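You operate a simulated robot arm through the tools that you are given. There is no shell and no other tool.

You are at the controls of a simulated two-armed robot. One attempt, no reset.

TASK
Put the green-banded sleeve on the brown cover. Put the small inner ring on the top of the packing table away on the inside of the top tray. Take the step cloth and put it on the counter of the stock rack. Put two of the green tins from the counter of the stock rack on the top of the gauge bench. Close the right drawer of the gauge bench. Turn the depth knob to 3 mm. Open the chute flap. Any order will do. Set down upright: green tin.

It is judged by the outcome, as a careful person would: the job done as asked, and still so three seconds after it is handed in. It fails if anything else is knocked over, pushed out of place, dropped, spilled or broken. A push-on lid holds only when it is set on centred and level and pressed home; a screw cap is set on level and turned clockwise until tight. Flat cloth is picked up by pressing the open fingertips on it (5 to 10 N) and closing them slowly along it; thin cloth reads only 2 to 8 mm in the jaws.

THE ROBOT
Two 6-joint arms with three-finger grippers on one trunk, on a base that moves. Base frame: it is fixed to the floor where the robot stands at the start and does not move with it; the origin is under the middle of the robot, x ahead of it, y to its left, z up; the surface under the hand at the start is at about z = 850. Units: mm, degrees, N and s.
The left shoulder is at the start at [40, 148, 1321], the right one opposite. With the tool pointing down near the work surface each hand reaches from about 340 to 560 mm from the robot's upright axis, wherever it stands, measured 20 degrees to its own side. Places, roughly: brown cover [2750, -1750, 1000]; chute flap [-2700, -500, 800]; counter of the stock rack [200, -5700, 800]; depth knob [2400, -1000, 900]; green tin [500, -5750, 1000]; green-banded sleeve [500, 250, 1000]; inside of the top tray [-2300, -2000, 900]; right drawer of the gauge bench [2200, -4500, 800]; small inner ring (3x3x2 cm) [400, 100, 900]; step cloth (11x7x3 cm) [-2400, -4600, 900]; top of the gauge bench [2600, -3800, 900]. Payload 2.69 kg a hand.
Tool frame (each hand has its own): the origin (TCP) lies between the finger pads and is the grasp point; the fingertips stand 29 mm ahead of it; z points along the fingers, y is the line along which they close. The gripper opens to 120 mm; its body begins 78 mm behind the TCP.
Orientation is that of the tool frame in the base frame, as a unit quaternion [x, y, z, w]. With the fingers straight down and closing along the base's y, the tool's x points along the base's -x, its y along +y and its z along -z.

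THE INTERFACE
- The arms move only by the tool apply_moves. It takes "left_deltas", "right_deltas" or both (then of equal length, played together; a hand with none holds still); each is a list of rows, each a list of 2 entries, a list of its own where there are three numbers: the shift along the tool's x, y, z in mm, then the turn, a rotation vector about the tool's x, y, z in degrees. In form: [[[dx, dy, dz], [ax, ay, az]], ...]. A call has 1 to 20 rows; each row shifts and turns the commanded pose from where the row before left it, along the tool's axes as they then stand. "left_claw" and "right_claw" are, for a hand that has rows, the finger opening in mm, from 0 to 120, set as the call begins (left out, the last holds). A row lasts 0.2 s, in which the tool goes at most 50 mm and 8.6 degrees; a call with a longer step from one row to the next is refused whole, and so is a gripper value outside its range. A pose out of reach is approached as far as the arm can. The call stops where the force on the tool passes 40 N (or 10 N more than at its start, if that is more) or the arm is blocked; 0.2 s more then pass. Each finger travels about 96.1 mm/s and halts on what it meets, pressing with about 24 N; the grip force reading is that of the motor and also rises with nothing between the fingers. The clock runs only during rows and for 0.2 s after the last one: add rows that do not move to give the fingers time. It gives the time, the measured TCP pose, the force on the tool (base axes), the opening and the grip force at its end, in the units of the frame above (readings bear some noise), with the torque about the TCP (base axes, N m) and any sound that the robot's microphone picked up.
- Cameras (640 x 400 px; columns grow to the right, rows downward): "scene" is now at [95, 28.5, 1526]; the picture's right is [0.36, -0.93, 0.00], its down [-0.72, -0.28, -0.64] and it looks along [0.60, 0.23, -0.77] (base axes); focal length 261 px, centre (320, 200). "left" rides on the left gripper at [63, 0, -104] in its tool frame; the picture's right is [0.00, 1.00, 0.00], its down [-0.83, 0.00, -0.56] and it looks along [-0.56, 0.00, 0.83] (tool axes); focal length 275 px, centre (320, 200). "right" rides on the right gripper at [63, 0, -104] in its tool frame; the picture's right is [0.00, 1.00, 0.00], its down [-0.83, 0.00, -0.56] and it looks along [-0.56, 0.00, 0.83] (tool axes); focal length 275 px, centre (320, 200).
- capture(camera): a new picture of that camera. No time passes.
- raise_lower(by): moves the trunk up (or, below 0, down) by that many mm; the arms and the scene camera ride with it, the base frame stays. It gives what a move gives, with no picture.
- steer(legs): drives the robot by 1 to 6 legs, each [ahead, turn to the left] in mm and degrees, along the robot's own axes; the way and the turn of a leg run together, so that a leg with both is an arc; at most 1500 mm and 180 degrees a leg. The arms and the cameras ride along, it lands a little off, and it stops where it bumps. It gives what a move gives.
- pan_tilt(pan, tilt): turns the head with the scene camera to pan (to the left, within 86 degrees either way) and tilt (down, from -29 to 69), counted from straight ahead of the robot. It gives what a move gives.
- point_at(camera, pixels): there is no depth. For up to 12 entries [column, row, z] of the newest picture of that camera ("zoom" is the newest enlarged one), the place [x, y] in the base frame at which the ray of that pixel passes the height z, good to about 2 mm. No time passes.
- zoom(camera, box): a new picture of the part [left, top, right, bottom] of that camera's present view, enlarged. No time passes.
- job_done(): hands the job in; it is judged then, once.

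Unless the task says otherwise, let go and move clear before handing in.

The tools are called after "Emit:" as name(argument=value, ...) on one line, values as JSON. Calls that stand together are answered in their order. apply_moves: Moves the arms, as the interface text tells. Its arguments: {"type":"object","properties":{"left_deltas":{"type":"array","items":{"type":"array"}},"left_claw":{"type":"number"},"right_deltas":{"type":"array","items":{"type":"array"}},"right_claw":{"type":"number"}},"required":[]} The other tools are called the same way: raise_lower (by) moves the trunk up or down; steer (legs) drives the base; pan_tilt (pan, tilt) turns the head that bears the scene camera; capture (camera) takes a picture; point_at (camera, pixels) gives the place at which the rays of pixels pass given heights; zoom (camera, box) takes an enlarged picture of a part of a camera's view; job_done () hands the job in.

At the start:

```text
time_s: 0.0
left_eef_pos: [382.9, 383.0, 1245.2]
left_tool_rot: [-0.001, 1.0, -0.001, 0.001]
left_wrist_force: [0.4, -0.1, 0.0]
left_ft_torque: [0.02, 0.02, 0.03]
left_finger_gap: 120.0
left_grip_force: 0.0
right_eef_pos: [554.6, -96.2, 1034.3]
right_tool_rot: [-0.001, 1.0, 0.0, 0.0]
right_wrist_force: [-0.1, 0.3, -0.4]
right_ft_torque: [0.02, -0.01, -0.02]
right_finger_gap: 120.0
right_grip_force: 0.0
trunk travel left (down, up): [-447.0, 51.0]
robot x, y, heading: [0.9, 0.7, -0.1]
head pan, tilt (commanded): [21.4, 50.2]
```

scene: 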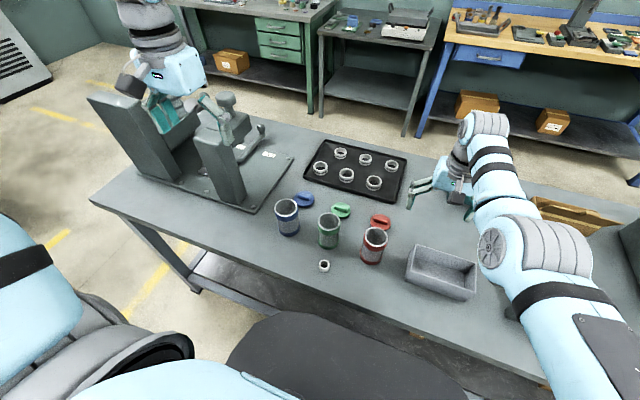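
right: 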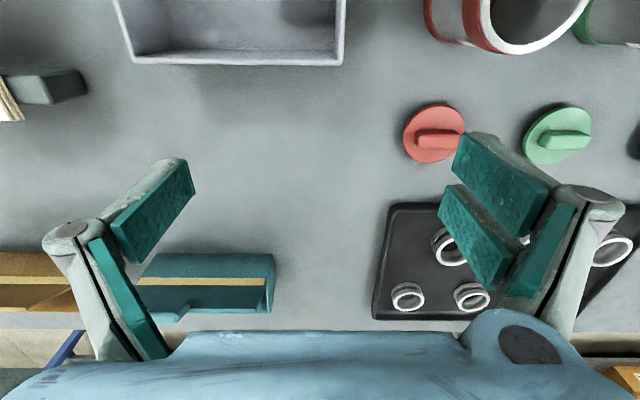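
left: 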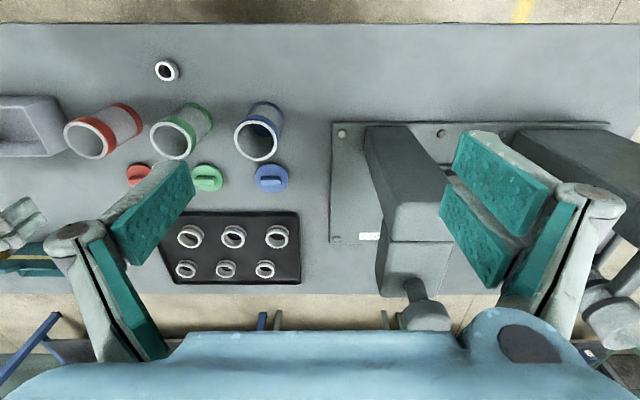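

The scene picture shows the green-banded sleeve at about (329,230) and the small ring at (324,265) on the packing table. I'll measure these positions first and look closer.

Emit:
point_at(camera="scene", pixels=[[328, 243, 850], [329, 218, 920], [324, 266, 860], [324, 270, 850], [287, 228, 850], [373, 258, 850]])

Emit:
zoom(camera="scene", box=[240, 130, 440, 290])

Emit:
zoom(camera="left", box=[60, 40, 320, 220])

```text
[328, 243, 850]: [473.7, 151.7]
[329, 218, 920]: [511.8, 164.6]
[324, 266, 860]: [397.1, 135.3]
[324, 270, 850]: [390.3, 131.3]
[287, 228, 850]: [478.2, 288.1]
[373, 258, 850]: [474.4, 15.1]
```

```text
2.50 times, centred on (340, 210) of scene
```

zoom: 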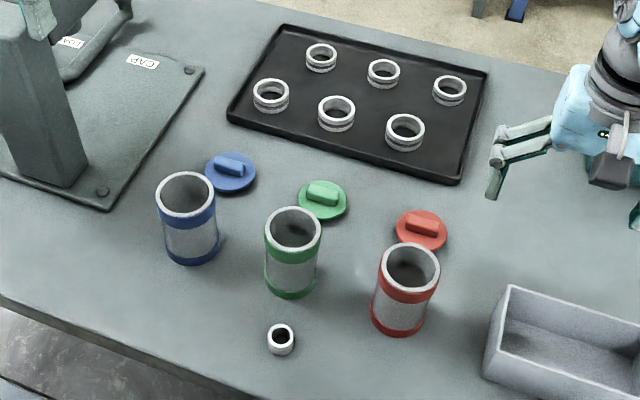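

```text
2.22 times, centred on (190, 130) of left
```

zoom: 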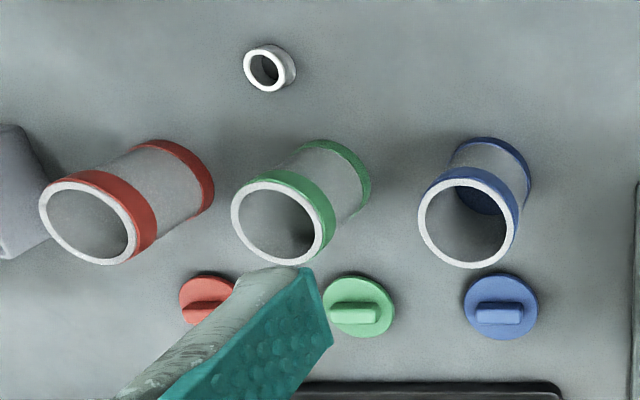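

The left zoom shows the green sleeve's rim centred near (278,223), and the ring near (265,70). I'll triangulate with point_at on that zoom at several heights.

Emit:
point_at(camera="zoom", pixels=[[278, 223, 920], [278, 223, 940], [278, 223, 960], [231, 222, 940], [325, 225, 940], [278, 178, 940], [278, 266, 940], [264, 70, 870], [264, 70, 880], [245, 70, 875], [285, 70, 875], [345, 178, 850]])

Emit:
point_at(camera="scene", pixels=[[329, 218, 930], [329, 218, 940], [329, 218, 950], [324, 263, 870], [324, 263, 875], [324, 263, 880]])

```text
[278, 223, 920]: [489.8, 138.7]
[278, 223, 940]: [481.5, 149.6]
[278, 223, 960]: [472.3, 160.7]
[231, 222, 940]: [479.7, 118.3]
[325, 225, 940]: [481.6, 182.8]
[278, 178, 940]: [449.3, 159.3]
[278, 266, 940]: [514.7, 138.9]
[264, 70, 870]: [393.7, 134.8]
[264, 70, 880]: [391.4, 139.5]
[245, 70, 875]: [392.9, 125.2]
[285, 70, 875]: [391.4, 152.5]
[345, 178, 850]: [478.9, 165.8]
```

```text
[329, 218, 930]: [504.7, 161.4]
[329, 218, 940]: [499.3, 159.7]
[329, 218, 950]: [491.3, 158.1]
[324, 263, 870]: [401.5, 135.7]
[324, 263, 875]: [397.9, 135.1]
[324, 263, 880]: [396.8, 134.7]
```

The green sleeve stands at about (480,155), roughly 64 mm across with its rim near z≈950, and the ring is at about (396,135). Before moving I'll look round the room with the head.

Emit:
pan_tilt(pan=0, tilt=20)

Emit:
capture(camera="scene")

Emit:
pan_tilt(pan=-60, tilt=20)

Emit:
capture(camera="scene")

Emit:
pan_tilt(pan=70, tilt=25)

Emit:
capture(camera="scene")

```text
time_s: 0.9
left_eef_pos: [384.4, 382.7, 1244.7]
left_tool_rot: [0.0, 1.0, -0.001, 0.0]
left_wrist_force: [0.2, 0.4, 0.3]
left_ft_torque: [0.03, 0.01, -0.03]
left_finger_gap: 120.1
left_grip_force: 0.0
right_eef_pos: [554.1, -95.0, 1034.4]
right_tool_rot: [0.0, 1.0, 0.0, 0.0]
right_wrist_force: [0.5, 0.1, -0.3]
right_ft_torque: [0.01, 0.02, -0.04]
right_finger_gap: 120.0
right_grip_force: 0.0
trunk travel left (down, up): [-447.0, 51.0]
robot x, y, heading: [1.3, 0.1, -0.2]
head pan, tilt (commanded): [0.0, 20.0]
```

```text
taken
```

scene: 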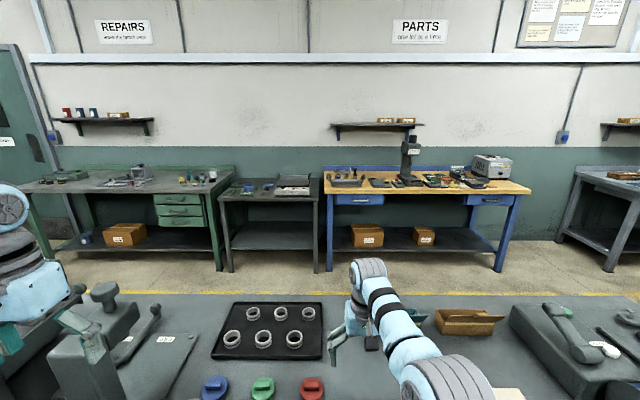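

```text
time_s: 2.2
left_eef_pos: [384.3, 382.2, 1244.2]
left_tool_rot: [0.001, 1.0, -0.001, 0.001]
left_wrist_force: [-0.2, -1.2, -0.2]
left_ft_torque: [0.01, -0.03, 0.01]
left_finger_gap: 120.0
left_grip_force: 0.0
right_eef_pos: [553.6, -96.2, 1034.7]
right_tool_rot: [0.0, 1.0, 0.0, -0.001]
right_wrist_force: [0.3, -0.1, 0.2]
right_ft_torque: [-0.01, -0.02, -0.03]
right_finger_gap: 120.2
right_grip_force: 0.0
trunk travel left (down, up): [-447.0, 51.0]
robot x, y, heading: [-1.8, -3.0, -0.3]
head pan, tilt (commanded): [-60.0, 20.0]
```

```text
taken
```

scene: 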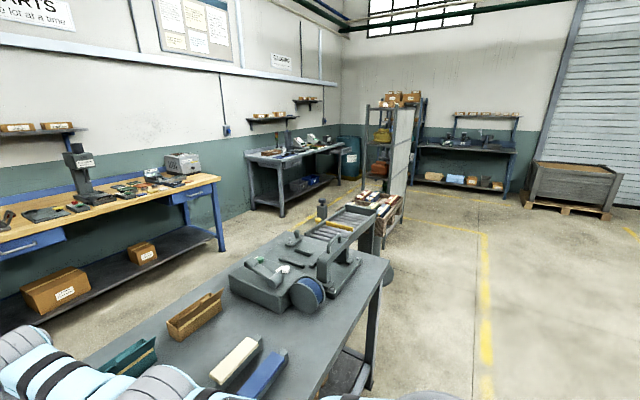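

```text
time_s: 4.4
left_eef_pos: [385.2, 382.6, 1244.2]
left_tool_rot: [0.0, 1.0, -0.001, 0.001]
left_wrist_force: [0.2, 0.8, 0.0]
left_ft_torque: [-0.01, 0.01, 0.01]
left_finger_gap: 119.9
left_grip_force: 0.1
right_eef_pos: [553.8, -95.0, 1033.7]
right_tool_rot: [0.0, 1.0, 0.0, 0.0]
right_wrist_force: [-0.2, -0.6, -0.4]
right_ft_torque: [0.0, -0.03, -0.02]
right_finger_gap: 120.0
right_grip_force: 0.0
trunk travel left (down, up): [-447.0, 51.0]
robot x, y, heading: [0.8, -1.7, 0.2]
head pan, tilt (commanded): [70.0, 25.0]
```

```text
taken
```

scene: 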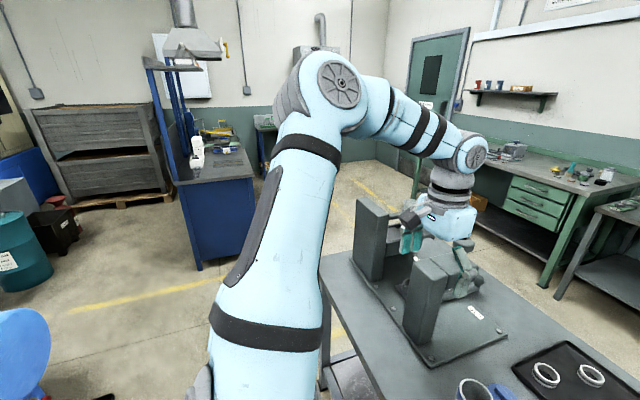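

The room view shows the packing table ahead, the blue bench (depth knob, brown cover) behind it, and the gauge bench and stock rack to the right. I'll move the left hand above the green sleeve at about (480,155) and refine with the left camera.

Emit:
apply_moves(left_deltas=[[[-20, -46, 0], [0, 0, 0]], [[-20, -46, 0], [0, 0, 0]], [[-20, -46, 0], [0, 0, 0]], [[-20, -45, 0], [0, 0, 0]], [[-16, -45, 0], [0, 0, 0]], [[0, 0, 40], [0, 0, 0]], [[0, 0, 40], [0, 0, 0]], [[0, 0, 40], [0, 0, 0]]], left_claw=100)

Emit:
capture(camera="left")

Emit:
pan_tilt(pan=20, tilt=50)

Emit:
capture(camera="scene")

```text
refused: row 1 steps farther than a row can; nothing moved
```

```text
taken
```

left: 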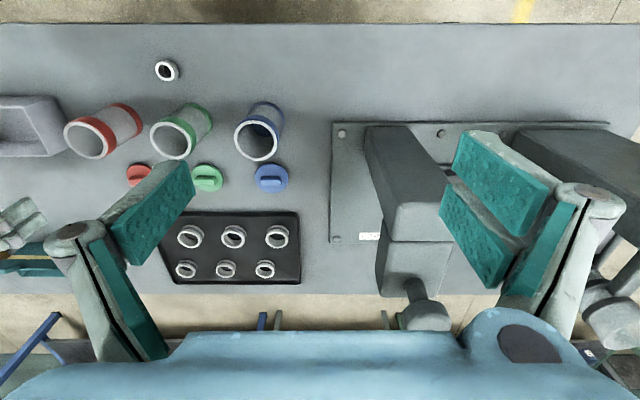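

```text
time_s: 5.5
left_eef_pos: [384.0, 383.4, 1244.8]
left_tool_rot: [0.0, 1.0, -0.001, 0.001]
left_wrist_force: [0.8, -0.4, 0.3]
left_ft_torque: [0.0, -0.01, 0.02]
left_finger_gap: 119.9
left_grip_force: 0.0
right_eef_pos: [553.1, -95.3, 1035.1]
right_tool_rot: [0.0, 1.0, 0.001, 0.0]
right_wrist_force: [0.5, -0.3, 0.1]
right_ft_torque: [0.01, 0.01, -0.01]
right_finger_gap: 119.9
right_grip_force: 0.0
trunk travel left (down, up): [-447.0, 51.0]
robot x, y, heading: [4.7, 0.9, 0.0]
head pan, tilt (commanded): [20.0, 50.0]
```

```text
taken
```

scene: 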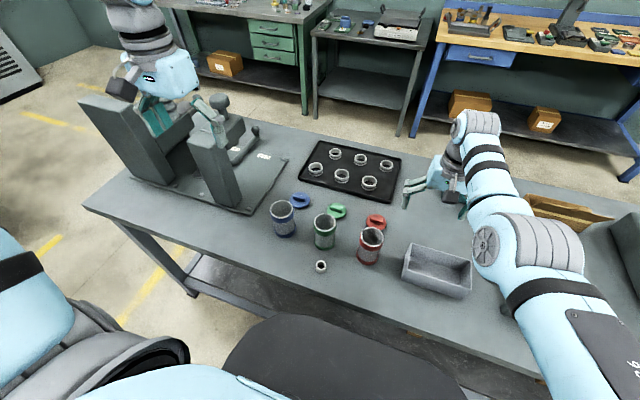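

The move was refused for a step slightly over 50 mm; nothing moved. I'll repeat it with smaller steps.

Emit:
apply_moves(left_deltas=[[[-16, -38, 0], [0, 0, 0]], [[-16, -38, 0], [0, 0, 0]], [[-16, -38, 0], [0, 0, 0]], [[-16, -38, 0], [0, 0, 0]], [[-16, -38, 0], [0, 0, 0]], [[-16, -38, 0], [0, 0, 0]], [[0, 0, 40], [0, 0, 0]], [[0, 0, 40], [0, 0, 0]], [[0, 0, 40], [0, 0, 0]]], left_claw=100)

Emit:
capture(camera="left")

Emit:
capture(camera="scene")

```text
time_s: 7.5
left_eef_pos: [351.8, 341.7, 1088.2]
left_tool_rot: [-0.001, 1.0, 0.0, 0.001]
left_wrist_force: [0.3, -0.4, 0.0]
left_ft_torque: [-0.02, -0.03, 0.04]
left_finger_gap: 99.7
left_grip_force: 0.0
left hand out of reach, approached as far as the arm can: row 1, 2, 3, 4, 5, 6
right_eef_pos: [554.0, -97.3, 1033.6]
right_tool_rot: [0.0, 1.0, 0.0, -0.001]
right_wrist_force: [0.6, 0.6, -0.1]
right_ft_torque: [-0.01, 0.01, 0.0]
right_finger_gap: 119.9
right_grip_force: 0.0
trunk travel left (down, up): [-447.0, 51.0]
robot x, y, heading: [0.1, 2.8, 0.0]
head pan, tilt (commanded): [20.0, 50.0]
```

```text
taken
```

left: 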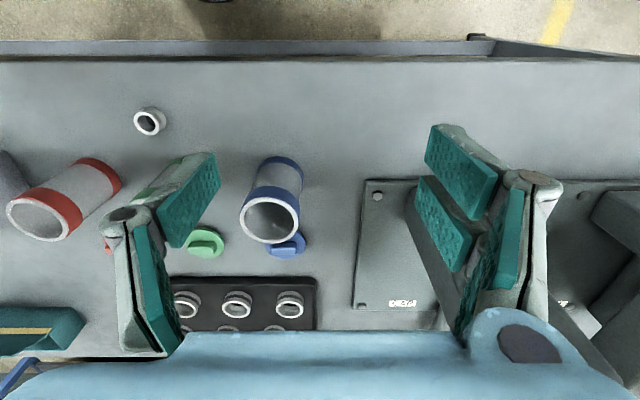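

```text
taken
```

scene: 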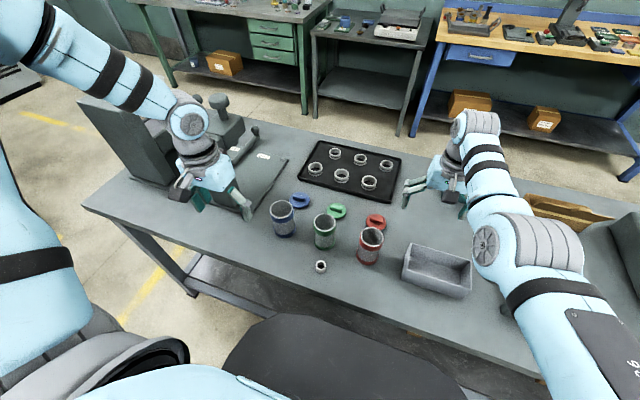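

At the high pose the arm was out of reach and drifted to (352,342,1088), clear of everything. I'll now go across at this lower height to above the sleeve.

Emit:
apply_moves(left_deltas=[[[-21.4, -31.1, 0], [0, 0, 0]], [[-21.4, -31.1, 0], [0, 0, 0]], [[-21.4, -31.1, 0], [0, 0, 0]], [[-21.4, -31.1, 0], [0, 0, 0]], [[-21.4, -31.1, 0], [0, 0, 0]], [[-21.4, -31.1, 0], [0, 0, 0]]], left_claw=100)

Emit:
capture(camera="left")

Emit:
capture(camera="scene")

```text
time_s: 8.9
left_eef_pos: [356.6, 334.1, 1087.4]
left_tool_rot: [0.001, 1.0, -0.001, 0.001]
left_wrist_force: [0.3, -0.7, -0.3]
left_ft_torque: [0.01, 0.01, 0.01]
left_finger_gap: 100.0
left_grip_force: 0.1
left hand out of reach, approached as far as the arm can: row 1, 2, 3, 4, 5, 6
right_eef_pos: [554.2, -95.0, 1034.7]
right_tool_rot: [0.0, 1.0, -0.001, 0.0]
right_wrist_force: [0.6, 0.1, 0.4]
right_ft_torque: [0.01, 0.0, -0.01]
right_finger_gap: 120.2
right_grip_force: 0.1
trunk travel left (down, up): [-447.0, 51.0]
robot x, y, heading: [2.1, -0.2, 0.1]
head pan, tilt (commanded): [20.0, 50.0]
```

```text
taken
```

left: 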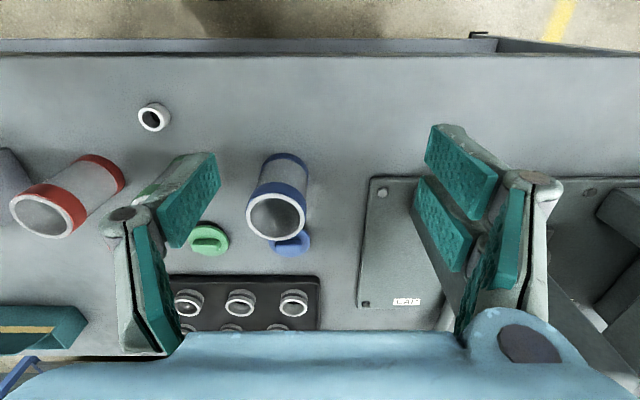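

```text
taken
```

scene: 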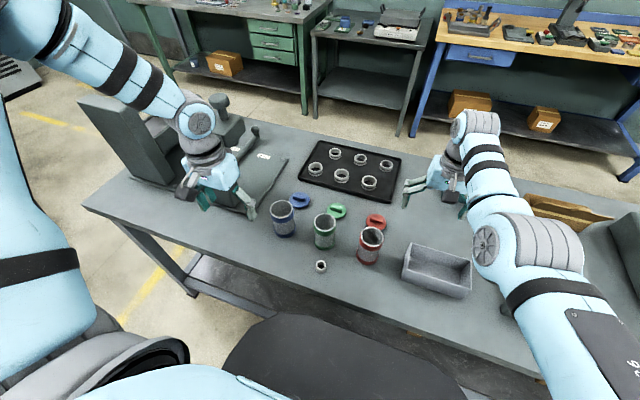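

The left arm barely moved and reports out of reach in this direction at z≈1088. I'll test moving straight ahead (+x) from here.

Emit:
apply_moves(left_deltas=[[[-40, 0, 0], [0, 0, 0]], [[-40, 0, 0], [0, 0, 0]]])

```text
time_s: 9.5
left_eef_pos: [405.4, 373.2, 1086.6]
left_tool_rot: [0.0, 1.0, -0.002, 0.001]
left_wrist_force: [0.8, 0.1, -0.5]
left_ft_torque: [0.0, 0.0, 0.02]
left_finger_gap: 100.3
left_grip_force: 0.0
left hand out of reach, approached as far as the arm can: row 1, 2
right_eef_pos: [555.0, -95.3, 1033.4]
right_tool_rot: [0.0, 1.0, 0.0, -0.001]
right_wrist_force: [0.0, -0.1, -0.8]
right_ft_torque: [-0.03, 0.02, -0.02]
right_finger_gap: 120.2
right_grip_force: 0.1
trunk travel left (down, up): [-447.0, 51.0]
robot x, y, heading: [1.9, -3.6, 0.2]
head pan, tilt (commanded): [20.0, 50.0]
```

Commanded +80 in x gave (+49,+39): the arm slides along a fixed line, which looks like a joint limit tied to keeping the hand's yaw. I'll try turning the hand about its own z while holding position to see if that frees it.

Emit:
apply_moves(left_deltas=[[[0, 0, 0], [0, 0, 8]], [[0, 0, 0], [0, 0, 8]], [[0, -20, 0], [0, 0, 0]], [[0, -20, 0], [0, 0, 0]]])

```text
time_s: 10.5
left_eef_pos: [379.4, 350.0, 1087.8]
left_tool_rot: [0.14, 0.99, -0.001, 0.002]
left_wrist_force: [0.7, 0.4, 0.4]
left_ft_torque: [0.01, -0.02, 0.03]
left_finger_gap: 100.0
left_grip_force: 0.1
left hand out of reach, approached as far as the arm can: row 3, 4
right_eef_pos: [553.1, -96.7, 1035.3]
right_tool_rot: [0.0, 1.0, 0.0, 0.0]
right_wrist_force: [0.3, 0.6, -0.5]
right_ft_torque: [-0.01, -0.02, -0.01]
right_finger_gap: 120.4
right_grip_force: 0.1
trunk travel left (down, up): [-447.0, 51.0]
robot x, y, heading: [-4.4, -0.5, -0.0]
head pan, tilt (commanded): [20.0, 50.0]
```

Yaw changed freely by 16° but the same line still blocks it, so it isn't the wrist turn. I'll look at what is beneath before trying a lower height.

Emit:
capture(camera="left")

Emit:
pan_tilt(pan=60, tilt=35)

Emit:
capture(camera="scene")

```text
taken
```

left: 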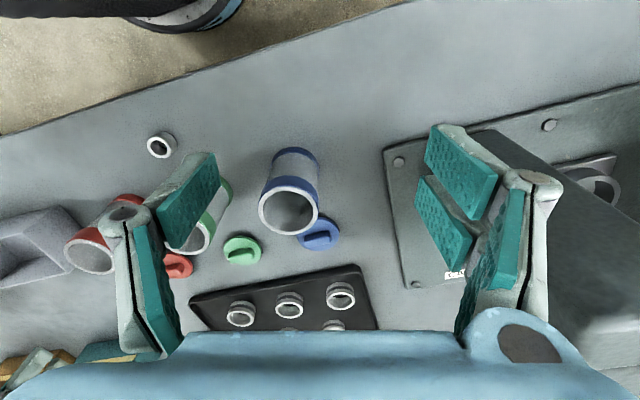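

```text
time_s: 11.6
left_eef_pos: [379.9, 351.1, 1087.7]
left_tool_rot: [0.139, 0.99, -0.001, 0.001]
left_wrist_force: [0.3, 0.5, 0.2]
left_ft_torque: [0.02, 0.03, 0.0]
left_finger_gap: 99.9
left_grip_force: 0.0
right_eef_pos: [554.0, -95.3, 1034.5]
right_tool_rot: [0.0, 1.0, 0.0, 0.0]
right_wrist_force: [-0.2, -0.1, 0.5]
right_ft_torque: [0.02, -0.06, -0.01]
right_finger_gap: 120.1
right_grip_force: 0.1
trunk travel left (down, up): [-447.0, 51.0]
robot x, y, heading: [-0.6, -0.4, 0.0]
head pan, tilt (commanded): [60.0, 35.0]
```

```text
taken
```

scene: 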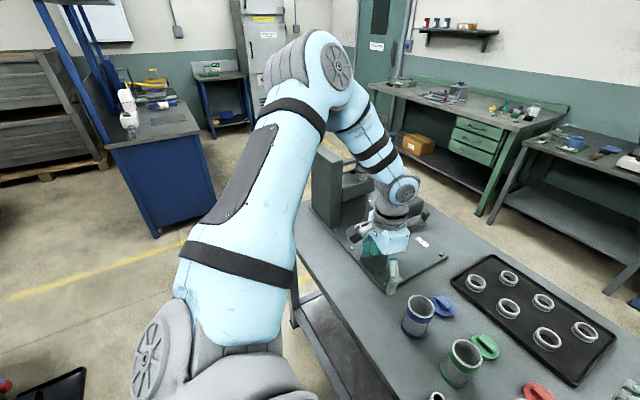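

The hand is close beside the press upright, so I'll measure the table edge, plate corner and upright in the left picture before choosing where to descend.

Emit:
point_at(camera="left", pixels=[[385, 150, 855], [640, 83, 855], [200, 70, 850], [390, 5, 850], [440, 180, 1000], [530, 130, 1000], [290, 213, 950], [160, 143, 870], [418, 285, 855]])

Emit:
point_at(camera="scene", pixels=[[290, 328, 850], [298, 360, 850], [315, 150, 1050], [340, 180, 1050]])

Emit:
zoom(camera="scene", box=[290, 100, 490, 260])

```text
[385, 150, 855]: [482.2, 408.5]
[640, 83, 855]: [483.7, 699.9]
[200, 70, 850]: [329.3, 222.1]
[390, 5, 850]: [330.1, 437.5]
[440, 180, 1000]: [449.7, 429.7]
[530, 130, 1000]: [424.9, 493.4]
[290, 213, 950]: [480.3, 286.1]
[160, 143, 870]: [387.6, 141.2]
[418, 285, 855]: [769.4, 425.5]
```

```text
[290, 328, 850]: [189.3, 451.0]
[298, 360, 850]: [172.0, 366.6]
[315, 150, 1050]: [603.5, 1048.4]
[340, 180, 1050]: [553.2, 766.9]
```

```text
2.50 times, centred on (390, 180) of scene
```

zoom: 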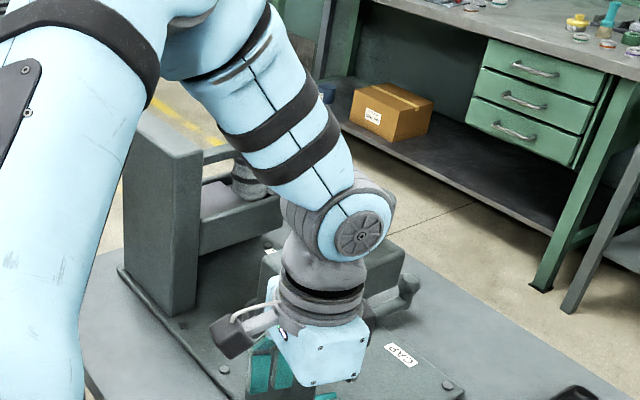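

The press plate begins at x≈482, y≈408 and the table edge is x≈330, so it is clear to descend at (380,350). I'll drop 90 mm, turn the yaw back, and then try moving toward -y.

Emit:
apply_moves(left_deltas=[[[0, 0, 30], [0, 0, -8]], [[0, 0, 30], [0, 0, -8]], [[0, 0, 30], [0, 0, 0]], [[0, -30, 0], [0, 0, 0]], [[0, -30, 0], [0, 0, 0]]])

```text
time_s: 12.8
left_eef_pos: [345.8, 333.7, 1010.2]
left_tool_rot: [0.0, 1.0, 0.0, 0.002]
left_wrist_force: [0.0, -0.1, -0.2]
left_ft_torque: [-0.02, 0.01, -0.01]
left_finger_gap: 99.8
left_grip_force: 0.1
left hand out of reach, approached as far as the arm can: row 2, 3, 4, 5
right_eef_pos: [553.3, -96.9, 1035.2]
right_tool_rot: [0.001, 1.0, 0.0, 0.0]
right_wrist_force: [-0.2, -0.4, 0.6]
right_ft_torque: [0.0, -0.02, -0.02]
right_finger_gap: 119.9
right_grip_force: 0.0
trunk travel left (down, up): [-447.0, 51.0]
robot x, y, heading: [0.5, 2.6, 0.1]
head pan, tilt (commanded): [60.0, 35.0]
```

Even at z≈1010 it slides along the same line. I'll test a pure descent here, where only bare table is beneath, to see whether the limit goes away lower down.

Emit:
apply_moves(left_deltas=[[[0, 0, 30], [0, 0, 0]], [[0, 0, 30], [0, 0, 0]]])

Emit:
pan_tilt(pan=45, tilt=45)

Emit:
capture(camera="scene")

```text
time_s: 13.4
left_eef_pos: [339.0, 346.1, 952.7]
left_tool_rot: [0.0, 1.0, -0.001, 0.003]
left_wrist_force: [-0.2, 0.1, -0.5]
left_ft_torque: [-0.02, 0.05, -0.01]
left_finger_gap: 99.8
left_grip_force: 0.0
left hand out of reach, approached as far as the arm can: row 1, 2
right_eef_pos: [554.6, -95.1, 1034.0]
right_tool_rot: [0.0, 1.0, -0.001, 0.001]
right_wrist_force: [-0.4, 0.9, -0.2]
right_ft_torque: [-0.02, 0.03, -0.03]
right_finger_gap: 119.6
right_grip_force: 0.0
trunk travel left (down, up): [-447.0, 51.0]
robot x, y, heading: [1.3, 2.1, -0.2]
head pan, tilt (commanded): [60.0, 35.0]
```

```text
time_s: 14.2
left_eef_pos: [338.6, 344.8, 952.4]
left_tool_rot: [0.0, 1.0, -0.001, 0.001]
left_wrist_force: [-0.5, 0.7, -0.1]
left_ft_torque: [-0.02, 0.01, 0.04]
left_finger_gap: 100.0
left_grip_force: 0.1
right_eef_pos: [552.9, -94.8, 1034.1]
right_tool_rot: [0.0, 1.0, 0.0, -0.001]
right_wrist_force: [0.4, 0.8, -0.3]
right_ft_torque: [-0.02, -0.03, 0.02]
right_finger_gap: 119.9
right_grip_force: 0.0
trunk travel left (down, up): [-447.0, 51.0]
robot x, y, heading: [-0.4, 2.6, -0.3]
head pan, tilt (commanded): [45.0, 45.0]
```

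```text
taken
```

scene: 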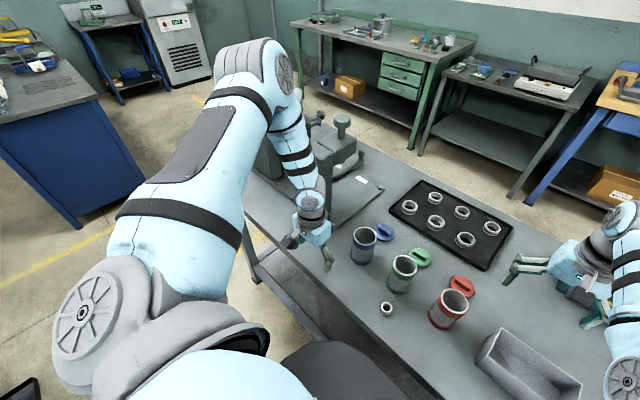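

The scene now shows the left hand hanging beside the table edge with the elbow far out over the press; motion is only free along one radial line. I'll test small steps sideways in both directions to learn the limit.

Emit:
apply_moves(left_deltas=[[[0, 10, 0], [0, 0, 0]], [[0, 10, 0], [0, 0, 0]]])

Emit:
apply_moves(left_deltas=[[[0, -8, 0], [0, 0, 0]], [[0, -8, 0], [0, 0, 0]], [[0, -8, 0], [0, 0, 0]], [[0, -8, 0], [0, 0, 0]]])

```text
time_s: 14.8
left_eef_pos: [338.1, 364.5, 953.4]
left_tool_rot: [0.0, 1.0, 0.0, 0.001]
left_wrist_force: [-0.1, 0.0, -1.0]
left_ft_torque: [0.01, 0.0, 0.03]
left_finger_gap: 100.0
left_grip_force: 0.1
right_eef_pos: [553.2, -96.0, 1034.5]
right_tool_rot: [0.0, 1.0, 0.0, 0.0]
right_wrist_force: [0.4, -0.3, -0.2]
right_ft_torque: [0.01, 0.02, 0.02]
right_finger_gap: 120.2
right_grip_force: 0.0
trunk travel left (down, up): [-447.0, 51.0]
robot x, y, heading: [-3.7, 2.5, -0.1]
head pan, tilt (commanded): [45.0, 45.0]
```

```text
time_s: 15.8
left_eef_pos: [332.6, 339.2, 957.2]
left_tool_rot: [0.0, 1.0, -0.002, 0.002]
left_wrist_force: [0.2, 0.1, 0.8]
left_ft_torque: [-0.01, -0.02, 0.01]
left_finger_gap: 99.9
left_grip_force: 0.1
left hand out of reach, approached as far as the arm can: row 3, 4
right_eef_pos: [553.6, -96.2, 1033.5]
right_tool_rot: [0.001, 1.0, 0.0, 0.0]
right_wrist_force: [0.3, 0.1, 0.8]
right_ft_torque: [0.05, -0.01, -0.03]
right_finger_gap: 120.1
right_grip_force: 0.0
trunk travel left (down, up): [-447.0, 51.0]
robot x, y, heading: [0.9, -2.3, -0.1]
head pan, tilt (commanded): [45.0, 45.0]
```

The limit is a real surface for the left arm in this fold. I'll back the robot away from the table into free floor, where I can unfold the left arm safely; everything under both hands on that straight path is lower than the fingertips.

Emit:
steer(legs=[[-600, 0]])

Emit:
pan_tilt(pan=45, tilt=30)

Emit:
capture(camera="scene")

```text
time_s: 19.2
left_eef_pos: [-269.3, 339.6, 955.6]
left_tool_rot: [0.002, 1.0, -0.002, 0.001]
left_wrist_force: [0.9, -1.0, 0.3]
left_ft_torque: [0.01, -0.01, 0.02]
left_finger_gap: 100.2
left_grip_force: 0.0
right_eef_pos: [-50.7, -96.4, 1033.8]
right_tool_rot: [0.001, 1.0, -0.001, -0.001]
right_wrist_force: [-0.2, -0.8, 0.6]
right_ft_torque: [-0.01, -0.01, -0.01]
right_finger_gap: 120.4
right_grip_force: 0.1
trunk travel left (down, up): [-447.0, 51.0]
robot x, y, heading: [-606.1, 0.1, -0.2]
head pan, tilt (commanded): [45.0, 45.0]
```

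```text
time_s: 20.0
left_eef_pos: [-270.3, 339.0, 956.4]
left_tool_rot: [0.001, 1.0, -0.002, 0.001]
left_wrist_force: [0.4, 1.0, 0.8]
left_ft_torque: [-0.02, -0.03, -0.03]
left_finger_gap: 100.0
left_grip_force: 0.0
right_eef_pos: [-51.4, -97.2, 1035.5]
right_tool_rot: [0.002, 1.0, 0.0, 0.0]
right_wrist_force: [-0.2, 0.3, 0.3]
right_ft_torque: [0.0, 0.02, 0.01]
right_finger_gap: 120.0
right_grip_force: 0.1
trunk travel left (down, up): [-447.0, 51.0]
robot x, y, heading: [-601.6, 2.5, -0.3]
head pan, tilt (commanded): [45.0, 30.0]
```

```text
taken
```

scene: 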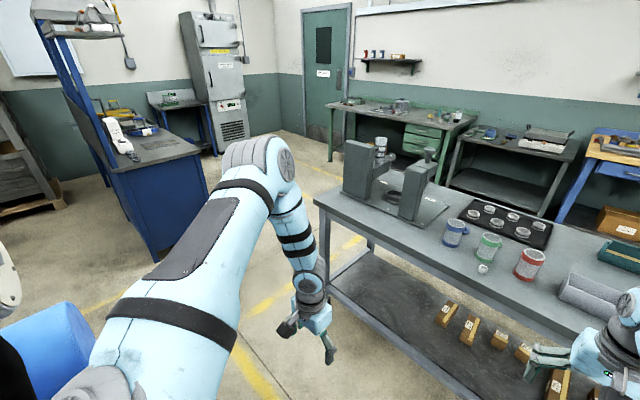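

We're clear of the table now. I'll unfold the left arm: move it forward (+x) and see if reach opens up.

Emit:
apply_moves(left_deltas=[[[-40, 0, -20], [0, 0, 0]], [[-40, 0, -20], [0, 0, 0]], [[-40, 0, 0], [0, 0, 0]], [[-40, 0, 0], [0, 0, 0]]], left_claw=100)

Emit:
apply_moves(left_deltas=[[[0, -40, 0], [0, 0, 0]], [[0, -40, 0], [0, 0, 0]], [[0, -40, 0], [0, 0, 0]]])

```text
time_s: 21.0
left_eef_pos: [-177.6, 404.3, 1016.0]
left_tool_rot: [0.002, 1.0, -0.004, 0.002]
left_wrist_force: [-0.1, -0.2, 0.1]
left_ft_torque: [-0.04, 0.0, 0.0]
left_finger_gap: 100.2
left_grip_force: 0.0
left hand out of reach, approached as far as the arm can: row 1, 2, 3, 4
right_eef_pos: [-51.7, -95.7, 1034.2]
right_tool_rot: [0.002, 1.0, 0.001, 0.0]
right_wrist_force: [-0.4, -0.4, -0.3]
right_ft_torque: [-0.04, 0.0, -0.01]
right_finger_gap: 119.8
right_grip_force: 0.1
trunk travel left (down, up): [-447.0, 51.0]
robot x, y, heading: [-605.1, 0.7, -0.2]
head pan, tilt (commanded): [45.0, 30.0]
```

```text
time_s: 21.8
left_eef_pos: [-233.9, 346.7, 1029.1]
left_tool_rot: [0.002, 1.0, -0.004, 0.003]
left_wrist_force: [1.4, 0.6, 0.6]
left_ft_torque: [0.02, 0.05, -0.04]
left_finger_gap: 100.2
left_grip_force: 0.2
left hand out of reach, approached as far as the arm can: row 1, 2, 3
right_eef_pos: [-52.8, -96.9, 1034.1]
right_tool_rot: [0.002, 1.0, 0.0, 0.0]
right_wrist_force: [0.2, 0.1, 0.3]
right_ft_torque: [0.01, 0.04, 0.0]
right_finger_gap: 120.0
right_grip_force: 0.0
trunk travel left (down, up): [-447.0, 51.0]
robot x, y, heading: [-598.8, 1.3, -0.3]
head pan, tilt (commanded): [45.0, 30.0]
```

Still the same boundary. I'll extend further out along the free radial direction and try sideways there.

Emit:
apply_moves(left_deltas=[[[-35, 32, 0], [0, 0, 0]], [[-35, 32, 0], [0, 0, 0]], [[-35, 32, 0], [0, 0, 0]], [[-35, 32, 0], [0, 0, 0]]])

Emit:
apply_moves(left_deltas=[[[0, -40, 0], [0, 0, 0]], [[0, -40, 0], [0, 0, 0]], [[0, -40, 0], [0, 0, 0]]])

Emit:
capture(camera="scene")

```text
time_s: 22.8
left_eef_pos: [-137.4, 456.2, 1050.8]
left_tool_rot: [0.002, 1.0, 0.002, 0.002]
left_wrist_force: [-0.1, -0.6, -0.3]
left_ft_torque: [0.0, -0.04, 0.02]
left_finger_gap: 99.8
left_grip_force: 0.1
left hand out of reach, approached as far as the arm can: row 2, 3, 4
right_eef_pos: [-51.8, -96.6, 1035.7]
right_tool_rot: [0.001, 1.0, -0.001, 0.0]
right_wrist_force: [-0.9, -0.7, -0.1]
right_ft_torque: [0.04, -0.03, -0.01]
right_finger_gap: 120.1
right_grip_force: 0.1
trunk travel left (down, up): [-447.0, 51.0]
robot x, y, heading: [-605.1, 1.1, -0.1]
head pan, tilt (commanded): [45.0, 30.0]
```

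```text
time_s: 23.6
left_eef_pos: [-192.1, 381.5, 1057.2]
left_tool_rot: [0.002, 1.0, -0.003, 0.003]
left_wrist_force: [0.1, -0.3, 0.1]
left_ft_torque: [0.02, -0.01, -0.02]
left_finger_gap: 100.0
left_grip_force: 0.0
left hand out of reach, approached as far as the arm can: row 1, 2, 3
right_eef_pos: [-51.7, -97.5, 1036.2]
right_tool_rot: [0.002, 1.0, 0.0, 0.0]
right_wrist_force: [0.2, -0.2, 0.2]
right_ft_torque: [0.01, -0.01, 0.01]
right_finger_gap: 119.8
right_grip_force: 0.1
trunk travel left (down, up): [-447.0, 51.0]
robot x, y, heading: [-607.3, 1.8, -0.1]
head pan, tilt (commanded): [45.0, 30.0]
```

```text
taken
```

scene: 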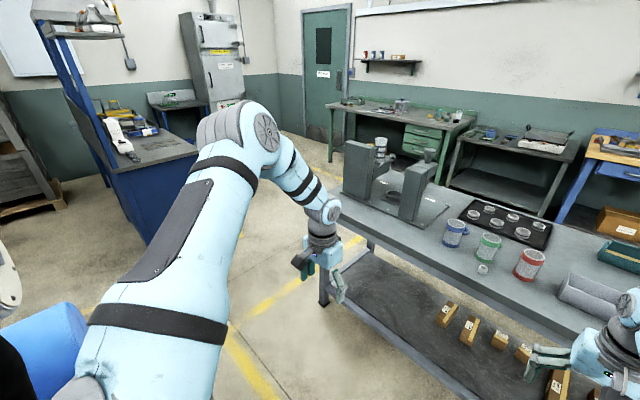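

The boundary stays put. I'll test whether tilting the hand shifts it (which would point to a wrist-joint limit).

Emit:
apply_moves(left_deltas=[[[0, 0, 0], [8, 0, 0]], [[0, 0, 0], [8, 0, 0]], [[0, -20, 0], [0, 0, 0]], [[0, -20, 0], [0, 0, 0]]])

Emit:
apply_moves(left_deltas=[[[0, 0, 0], [-8, 0, 0]], [[0, 0, 0], [-8, 0, 0]], [[0, 0, 0], [-8, 0, 0]], [[0, 0, 0], [-8, 0, 0]], [[0, -20, 0], [0, 0, 0]], [[0, -20, 0], [0, 0, 0]]])

```text
time_s: 24.6
left_eef_pos: [-204.1, 343.3, 1073.7]
left_tool_rot: [0.002, 0.99, -0.14, 0.002]
left_wrist_force: [-0.3, -0.1, 0.1]
left_ft_torque: [0.03, 0.0, -0.01]
left_finger_gap: 99.7
left_grip_force: 0.0
left hand out of reach, approached as far as the arm can: row 2
right_eef_pos: [-51.1, -98.3, 1034.2]
right_tool_rot: [0.002, 1.0, 0.001, -0.001]
right_wrist_force: [0.1, -0.5, 0.7]
right_ft_torque: [0.0, -0.02, 0.0]
right_finger_gap: 119.8
right_grip_force: 0.1
trunk travel left (down, up): [-447.0, 51.0]
robot x, y, heading: [-603.2, 0.9, -0.4]
head pan, tilt (commanded): [45.0, 30.0]
```

```text
time_s: 26.0
left_eef_pos: [-263.4, 382.2, 1066.5]
left_tool_rot: [0.001, 0.991, 0.135, 0.003]
left_wrist_force: [0.6, -0.7, 0.2]
left_ft_torque: [0.02, 0.0, 0.0]
left_finger_gap: 99.8
left_grip_force: 0.2
left hand out of reach, approached as far as the arm can: row 2, 3, 4, 5, 6
right_eef_pos: [-51.2, -98.6, 1034.6]
right_tool_rot: [0.002, 1.0, 0.0, 0.0]
right_wrist_force: [-0.8, -0.4, -0.3]
right_ft_torque: [0.0, -0.04, 0.03]
right_finger_gap: 120.1
right_grip_force: 0.0
trunk travel left (down, up): [-447.0, 51.0]
robot x, y, heading: [-601.5, 3.7, -0.5]
head pan, tilt (commanded): [45.0, 30.0]
```

Tilting the fingers toward -y (+16° about tool x) freed the move, so it is a wrist limit. I'll tilt about +32°, swing across to the middle, and then straighten the hand there.

Emit:
apply_moves(left_deltas=[[[0, 0, 0], [8, 0, 0]], [[0, 0, 0], [8, 0, 0]], [[0, 0, 0], [8, 0, 0]], [[0, 0, 0], [8, 0, 0]], [[0, 0, 0], [8, 0, 0]], [[0, 0, 0], [8, 0, 0]], [[-30, -25, 16], [0, 0, 0]], [[-30, -25, 16], [0, 0, 0]], [[-30, -25, 16], [0, 0, 0]], [[-30, -25, 16], [0, 0, 0]], [[-30, -25, 16], [0, 0, 0]], [[0, -34, 21], [0, 0, 0]], [[0, -34, 21], [0, 0, 0]]])

```text
time_s: 28.8
left_eef_pos: [-290.8, 224.0, 1112.4]
left_tool_rot: [0.002, 0.961, -0.278, 0.002]
left_wrist_force: [-0.4, 0.7, -0.7]
left_ft_torque: [0.0, -0.01, 0.0]
left_finger_gap: 99.6
left_grip_force: 0.1
left hand out of reach, approached as far as the arm can: row 7, 8, 9, 10, 11, 12, 13
right_eef_pos: [-52.4, -98.2, 1034.8]
right_tool_rot: [0.002, 1.0, 0.001, 0.0]
right_wrist_force: [-1.2, -0.3, -0.2]
right_ft_torque: [0.02, -0.01, 0.01]
right_finger_gap: 120.1
right_grip_force: 0.0
trunk travel left (down, up): [-447.0, 51.0]
robot x, y, heading: [-605.6, 3.5, -0.2]
head pan, tilt (commanded): [45.0, 30.0]
```

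The hand is now at robot-relative (315,221), tilted 32°, and blocked again going forward-right. I'll look at the arm's shape.

Emit:
pan_tilt(pan=30, tilt=30)

Emit:
capture(camera="scene")

Emit:
pan_tilt(pan=-30, tilt=30)

Emit:
capture(camera="scene")

```text
time_s: 29.5
left_eef_pos: [-290.6, 225.4, 1112.3]
left_tool_rot: [0.003, 0.961, -0.277, 0.002]
left_wrist_force: [0.1, -0.2, -0.9]
left_ft_torque: [-0.02, -0.02, 0.03]
left_finger_gap: 100.4
left_grip_force: 0.1
right_eef_pos: [-50.8, -97.2, 1035.4]
right_tool_rot: [0.002, 1.0, 0.0, 0.0]
right_wrist_force: [-0.3, 0.5, 0.2]
right_ft_torque: [0.01, 0.0, 0.0]
right_finger_gap: 120.0
right_grip_force: 0.0
trunk travel left (down, up): [-447.0, 51.0]
robot x, y, heading: [-605.4, 0.8, -0.3]
head pan, tilt (commanded): [30.0, 30.0]
```

```text
taken
```

scene: 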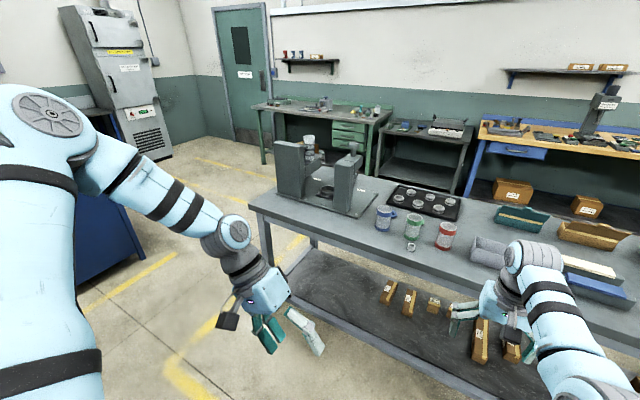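

```text
time_s: 30.8
left_eef_pos: [-290.9, 225.7, 1113.0]
left_tool_rot: [0.002, 0.961, -0.277, 0.003]
left_wrist_force: [-0.1, 0.1, 0.8]
left_ft_torque: [-0.01, 0.03, -0.01]
left_finger_gap: 100.0
left_grip_force: 0.0
right_eef_pos: [-51.3, -97.2, 1034.2]
right_tool_rot: [0.001, 1.0, 0.001, 0.0]
right_wrist_force: [0.0, -0.7, 0.6]
right_ft_torque: [-0.01, 0.02, 0.01]
right_finger_gap: 120.0
right_grip_force: 0.0
trunk travel left (down, up): [-447.0, 51.0]
robot x, y, heading: [-601.8, -0.3, -0.3]
head pan, tilt (commanded): [-30.0, 30.0]
```

```text
taken
```

scene: 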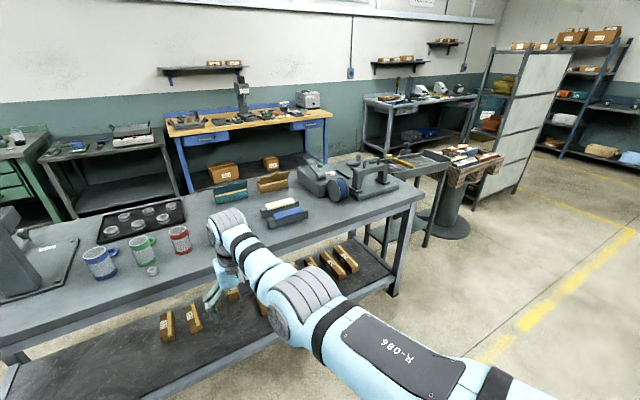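

The limit seems tied to the wrist position, not hand yaw or tilt. To understand whether the left arm is in an odd fold, I'll drive the right arm to the mirror pose in free space and compare shapes.

Emit:
apply_moves(right_deltas=[[[30, -35, 0], [0, 0, 0]], [[30, -35, 0], [0, 0, 0]], [[30, -35, 0], [0, 0, 0]], [[30, -35, 0], [0, 0, 0]], [[30, -35, 0], [0, 0, 0]], [[30, -35, 0], [0, 0, 0]]])

Emit:
apply_moves(left_deltas=[[[0, 0, 0], [-8, 0, 0]], [[0, 0, 0], [-8, 0, 0]], [[0, 0, 0], [-8, 0, 0]], [[0, 0, 0], [-8, 0, 0]]])

Emit:
capture(camera="scene")

Emit:
pan_tilt(pan=30, tilt=30)

Emit:
capture(camera="scene")

```text
time_s: 32.2
left_eef_pos: [-291.6, 224.9, 1112.7]
left_tool_rot: [0.003, 0.961, -0.277, 0.002]
left_wrist_force: [0.1, -0.2, 1.0]
left_ft_torque: [0.02, -0.01, 0.05]
left_finger_gap: 100.1
left_grip_force: 0.1
right_eef_pos: [-152.0, -308.6, 965.2]
right_tool_rot: [0.002, 1.0, 0.0, -0.001]
right_wrist_force: [0.0, -0.4, 0.2]
right_ft_torque: [0.02, -0.02, -0.05]
right_finger_gap: 120.2
right_grip_force: 0.1
right hand out of reach, approached as far as the arm can: row 2, 3, 4, 5, 6
trunk travel left (down, up): [-447.0, 51.0]
robot x, y, heading: [-603.3, 4.8, -0.1]
head pan, tilt (commanded): [-30.0, 30.0]
```

```text
time_s: 33.2
left_eef_pos: [-321.8, 287.9, 1112.0]
left_tool_rot: [0.001, 1.0, -0.002, 0.002]
left_wrist_force: [0.2, -0.2, -0.2]
left_ft_torque: [0.02, -0.02, 0.0]
left_finger_gap: 100.0
left_grip_force: 0.1
left hand out of reach, approached as far as the arm can: row 2, 3, 4
right_eef_pos: [-152.0, -306.8, 965.1]
right_tool_rot: [0.002, 1.0, 0.0, 0.0]
right_wrist_force: [0.1, 0.3, 0.5]
right_ft_torque: [-0.01, 0.02, -0.03]
right_finger_gap: 120.1
right_grip_force: 0.2
trunk travel left (down, up): [-447.0, 51.0]
robot x, y, heading: [-604.7, 3.9, -0.2]
head pan, tilt (commanded): [-30.0, 30.0]
```

```text
taken
```

scene: 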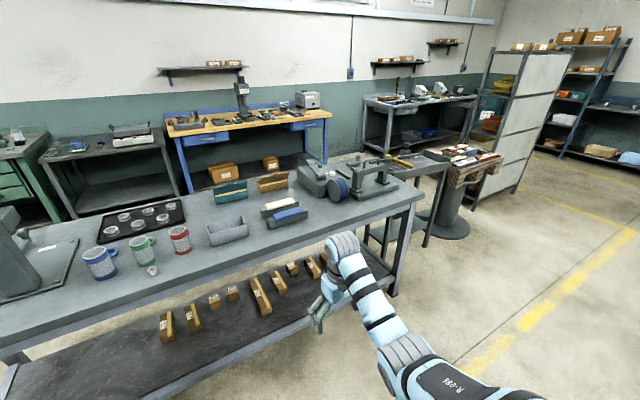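

```text
time_s: 34.5
left_eef_pos: [-322.1, 286.9, 1110.9]
left_tool_rot: [0.002, 1.0, -0.004, 0.003]
left_wrist_force: [0.0, 0.2, 0.4]
left_ft_torque: [0.0, 0.06, 0.01]
left_finger_gap: 100.0
left_grip_force: 0.1
right_eef_pos: [-151.2, -307.9, 964.5]
right_tool_rot: [0.002, 1.0, 0.0, 0.0]
right_wrist_force: [-0.4, -0.6, 0.7]
right_ft_torque: [-0.01, 0.03, 0.03]
right_finger_gap: 119.8
right_grip_force: 0.1
trunk travel left (down, up): [-447.0, 51.0]
robot x, y, heading: [-602.8, 1.3, -0.3]
head pan, tilt (commanded): [30.0, 30.0]
```

```text
taken
```

scene: 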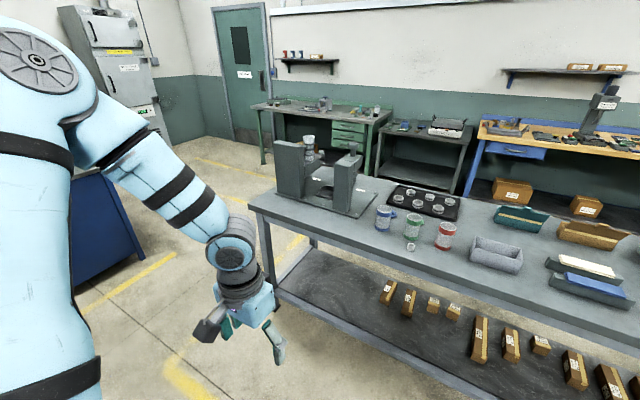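

Both arms show limits at these raised heights, so reach is probably best lower down as the notes say. In free space here I'll lower the left hand toward z≈880 while moving forward, and see where it becomes reachable.

Emit:
apply_moves(left_deltas=[[[-30, 10, 35], [0, 0, 0]], [[-30, 10, 35], [0, 0, 0]], [[-30, 0, 35], [0, 0, 0]], [[-30, 0, 35], [0, 0, 0]], [[0, 0, 35], [0, 0, 0]], [[0, 0, 35], [0, 0, 0]], [[0, 0, 20], [0, 0, 0]]])

Emit:
apply_moves(left_deltas=[[[0, -30, 0], [0, 0, 0]], [[0, -30, 0], [0, 0, 0]]])

```text
time_s: 36.1
left_eef_pos: [-251.8, 357.6, 945.5]
left_tool_rot: [0.002, 1.0, -0.002, 0.003]
left_wrist_force: [-0.3, 0.4, -0.6]
left_ft_torque: [-0.01, 0.01, 0.03]
left_finger_gap: 99.9
left_grip_force: 0.1
left hand out of reach, approached as far as the arm can: row 1, 2, 3, 4, 5, 6, 7
right_eef_pos: [-150.8, -308.4, 964.3]
right_tool_rot: [0.001, 1.0, -0.001, -0.001]
right_wrist_force: [0.5, -0.5, 0.0]
right_ft_torque: [0.01, 0.02, 0.0]
right_finger_gap: 120.0
right_grip_force: 0.0
trunk travel left (down, up): [-447.0, 51.0]
robot x, y, heading: [-606.5, 0.4, -0.1]
head pan, tilt (commanded): [30.0, 30.0]
```

```text
time_s: 36.7
left_eef_pos: [-276.0, 340.7, 938.7]
left_tool_rot: [0.002, 1.0, -0.003, 0.003]
left_wrist_force: [-0.2, -0.3, 1.0]
left_ft_torque: [-0.03, -0.01, -0.01]
left_finger_gap: 99.9
left_grip_force: 0.0
left hand out of reach, approached as far as the arm can: row 1, 2
right_eef_pos: [-150.6, -308.0, 964.6]
right_tool_rot: [0.002, 1.0, 0.001, 0.0]
right_wrist_force: [-1.2, -0.2, 0.7]
right_ft_torque: [0.0, -0.02, 0.01]
right_finger_gap: 120.1
right_grip_force: 0.1
trunk travel left (down, up): [-447.0, 51.0]
robot x, y, heading: [-609.5, 3.7, -0.3]
head pan, tilt (commanded): [30.0, 30.0]
```

The left arm still slides along that surface. I'll test whether the right arm reaches its nominal low pose at robot-relative (423,-154,880).

Emit:
apply_moves(right_deltas=[[[6, 30, 17], [0, 0, 0]], [[6, 30, 17], [0, 0, 0]], [[6, 30, 17], [0, 0, 0]], [[6, 30, 17], [0, 0, 0]], [[6, 30, 17], [0, 0, 0]]])

Emit:
apply_moves(right_deltas=[[[0, 40, 0], [0, 0, 0]], [[0, 40, 0], [0, 0, 0]], [[0, 40, 0], [0, 0, 0]], [[0, 40, 0], [0, 0, 0]]])

Emit:
pan_tilt(pan=-20, tilt=40)

Emit:
capture(camera="scene")

```text
time_s: 37.9
left_eef_pos: [-277.0, 343.6, 939.6]
left_tool_rot: [0.002, 1.0, -0.004, 0.003]
left_wrist_force: [-0.2, 0.3, 1.0]
left_ft_torque: [0.0, 0.0, 0.0]
left_finger_gap: 100.1
left_grip_force: 0.1
right_eef_pos: [-180.5, -159.8, 882.7]
right_tool_rot: [0.002, 1.0, 0.0, 0.001]
right_wrist_force: [-0.1, -0.3, 0.2]
right_ft_torque: [-0.04, 0.0, -0.03]
right_finger_gap: 119.9
right_grip_force: 0.1
trunk travel left (down, up): [-447.0, 51.0]
robot x, y, heading: [-603.3, 2.3, -0.0]
head pan, tilt (commanded): [30.0, 30.0]
```

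```text
time_s: 38.8
left_eef_pos: [-275.2, 340.7, 939.7]
left_tool_rot: [0.002, 1.0, -0.003, 0.002]
left_wrist_force: [0.1, -0.3, -0.3]
left_ft_torque: [0.02, 0.04, -0.01]
left_finger_gap: 100.2
left_grip_force: 0.0
right_eef_pos: [-161.5, -123.7, 864.0]
right_tool_rot: [0.037, 0.998, -0.058, -0.001]
right_wrist_force: [-0.1, -0.4, 0.0]
right_ft_torque: [0.02, -0.05, 0.0]
right_finger_gap: 120.1
right_grip_force: 0.1
right hand out of reach, approached as far as the arm can: row 3, 4
trunk travel left (down, up): [-447.0, 51.0]
robot x, y, heading: [-601.5, 0.5, -0.1]
head pan, tilt (commanded): [30.0, 30.0]
stopped in row 4 (right hand): the arm was blocked; the commanded pose is now the measured one
```

```text
time_s: 40.0
left_eef_pos: [-275.3, 343.1, 938.7]
left_tool_rot: [0.002, 1.0, -0.003, 0.003]
left_wrist_force: [0.5, 0.8, 0.0]
left_ft_torque: [0.0, -0.02, 0.02]
left_finger_gap: 100.1
left_grip_force: 0.1
right_eef_pos: [-162.4, -123.0, 863.7]
right_tool_rot: [0.036, 0.998, -0.058, -0.001]
right_wrist_force: [0.4, 0.8, -0.5]
right_ft_torque: [0.0, 0.0, 0.01]
right_finger_gap: 120.0
right_grip_force: 0.1
trunk travel left (down, up): [-447.0, 51.0]
robot x, y, heading: [-603.6, 2.8, -0.0]
head pan, tilt (commanded): [-20.0, 40.0]
```

```text
taken
```

scene: 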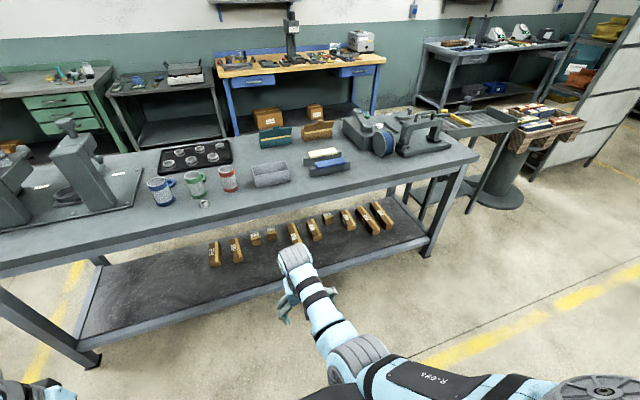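

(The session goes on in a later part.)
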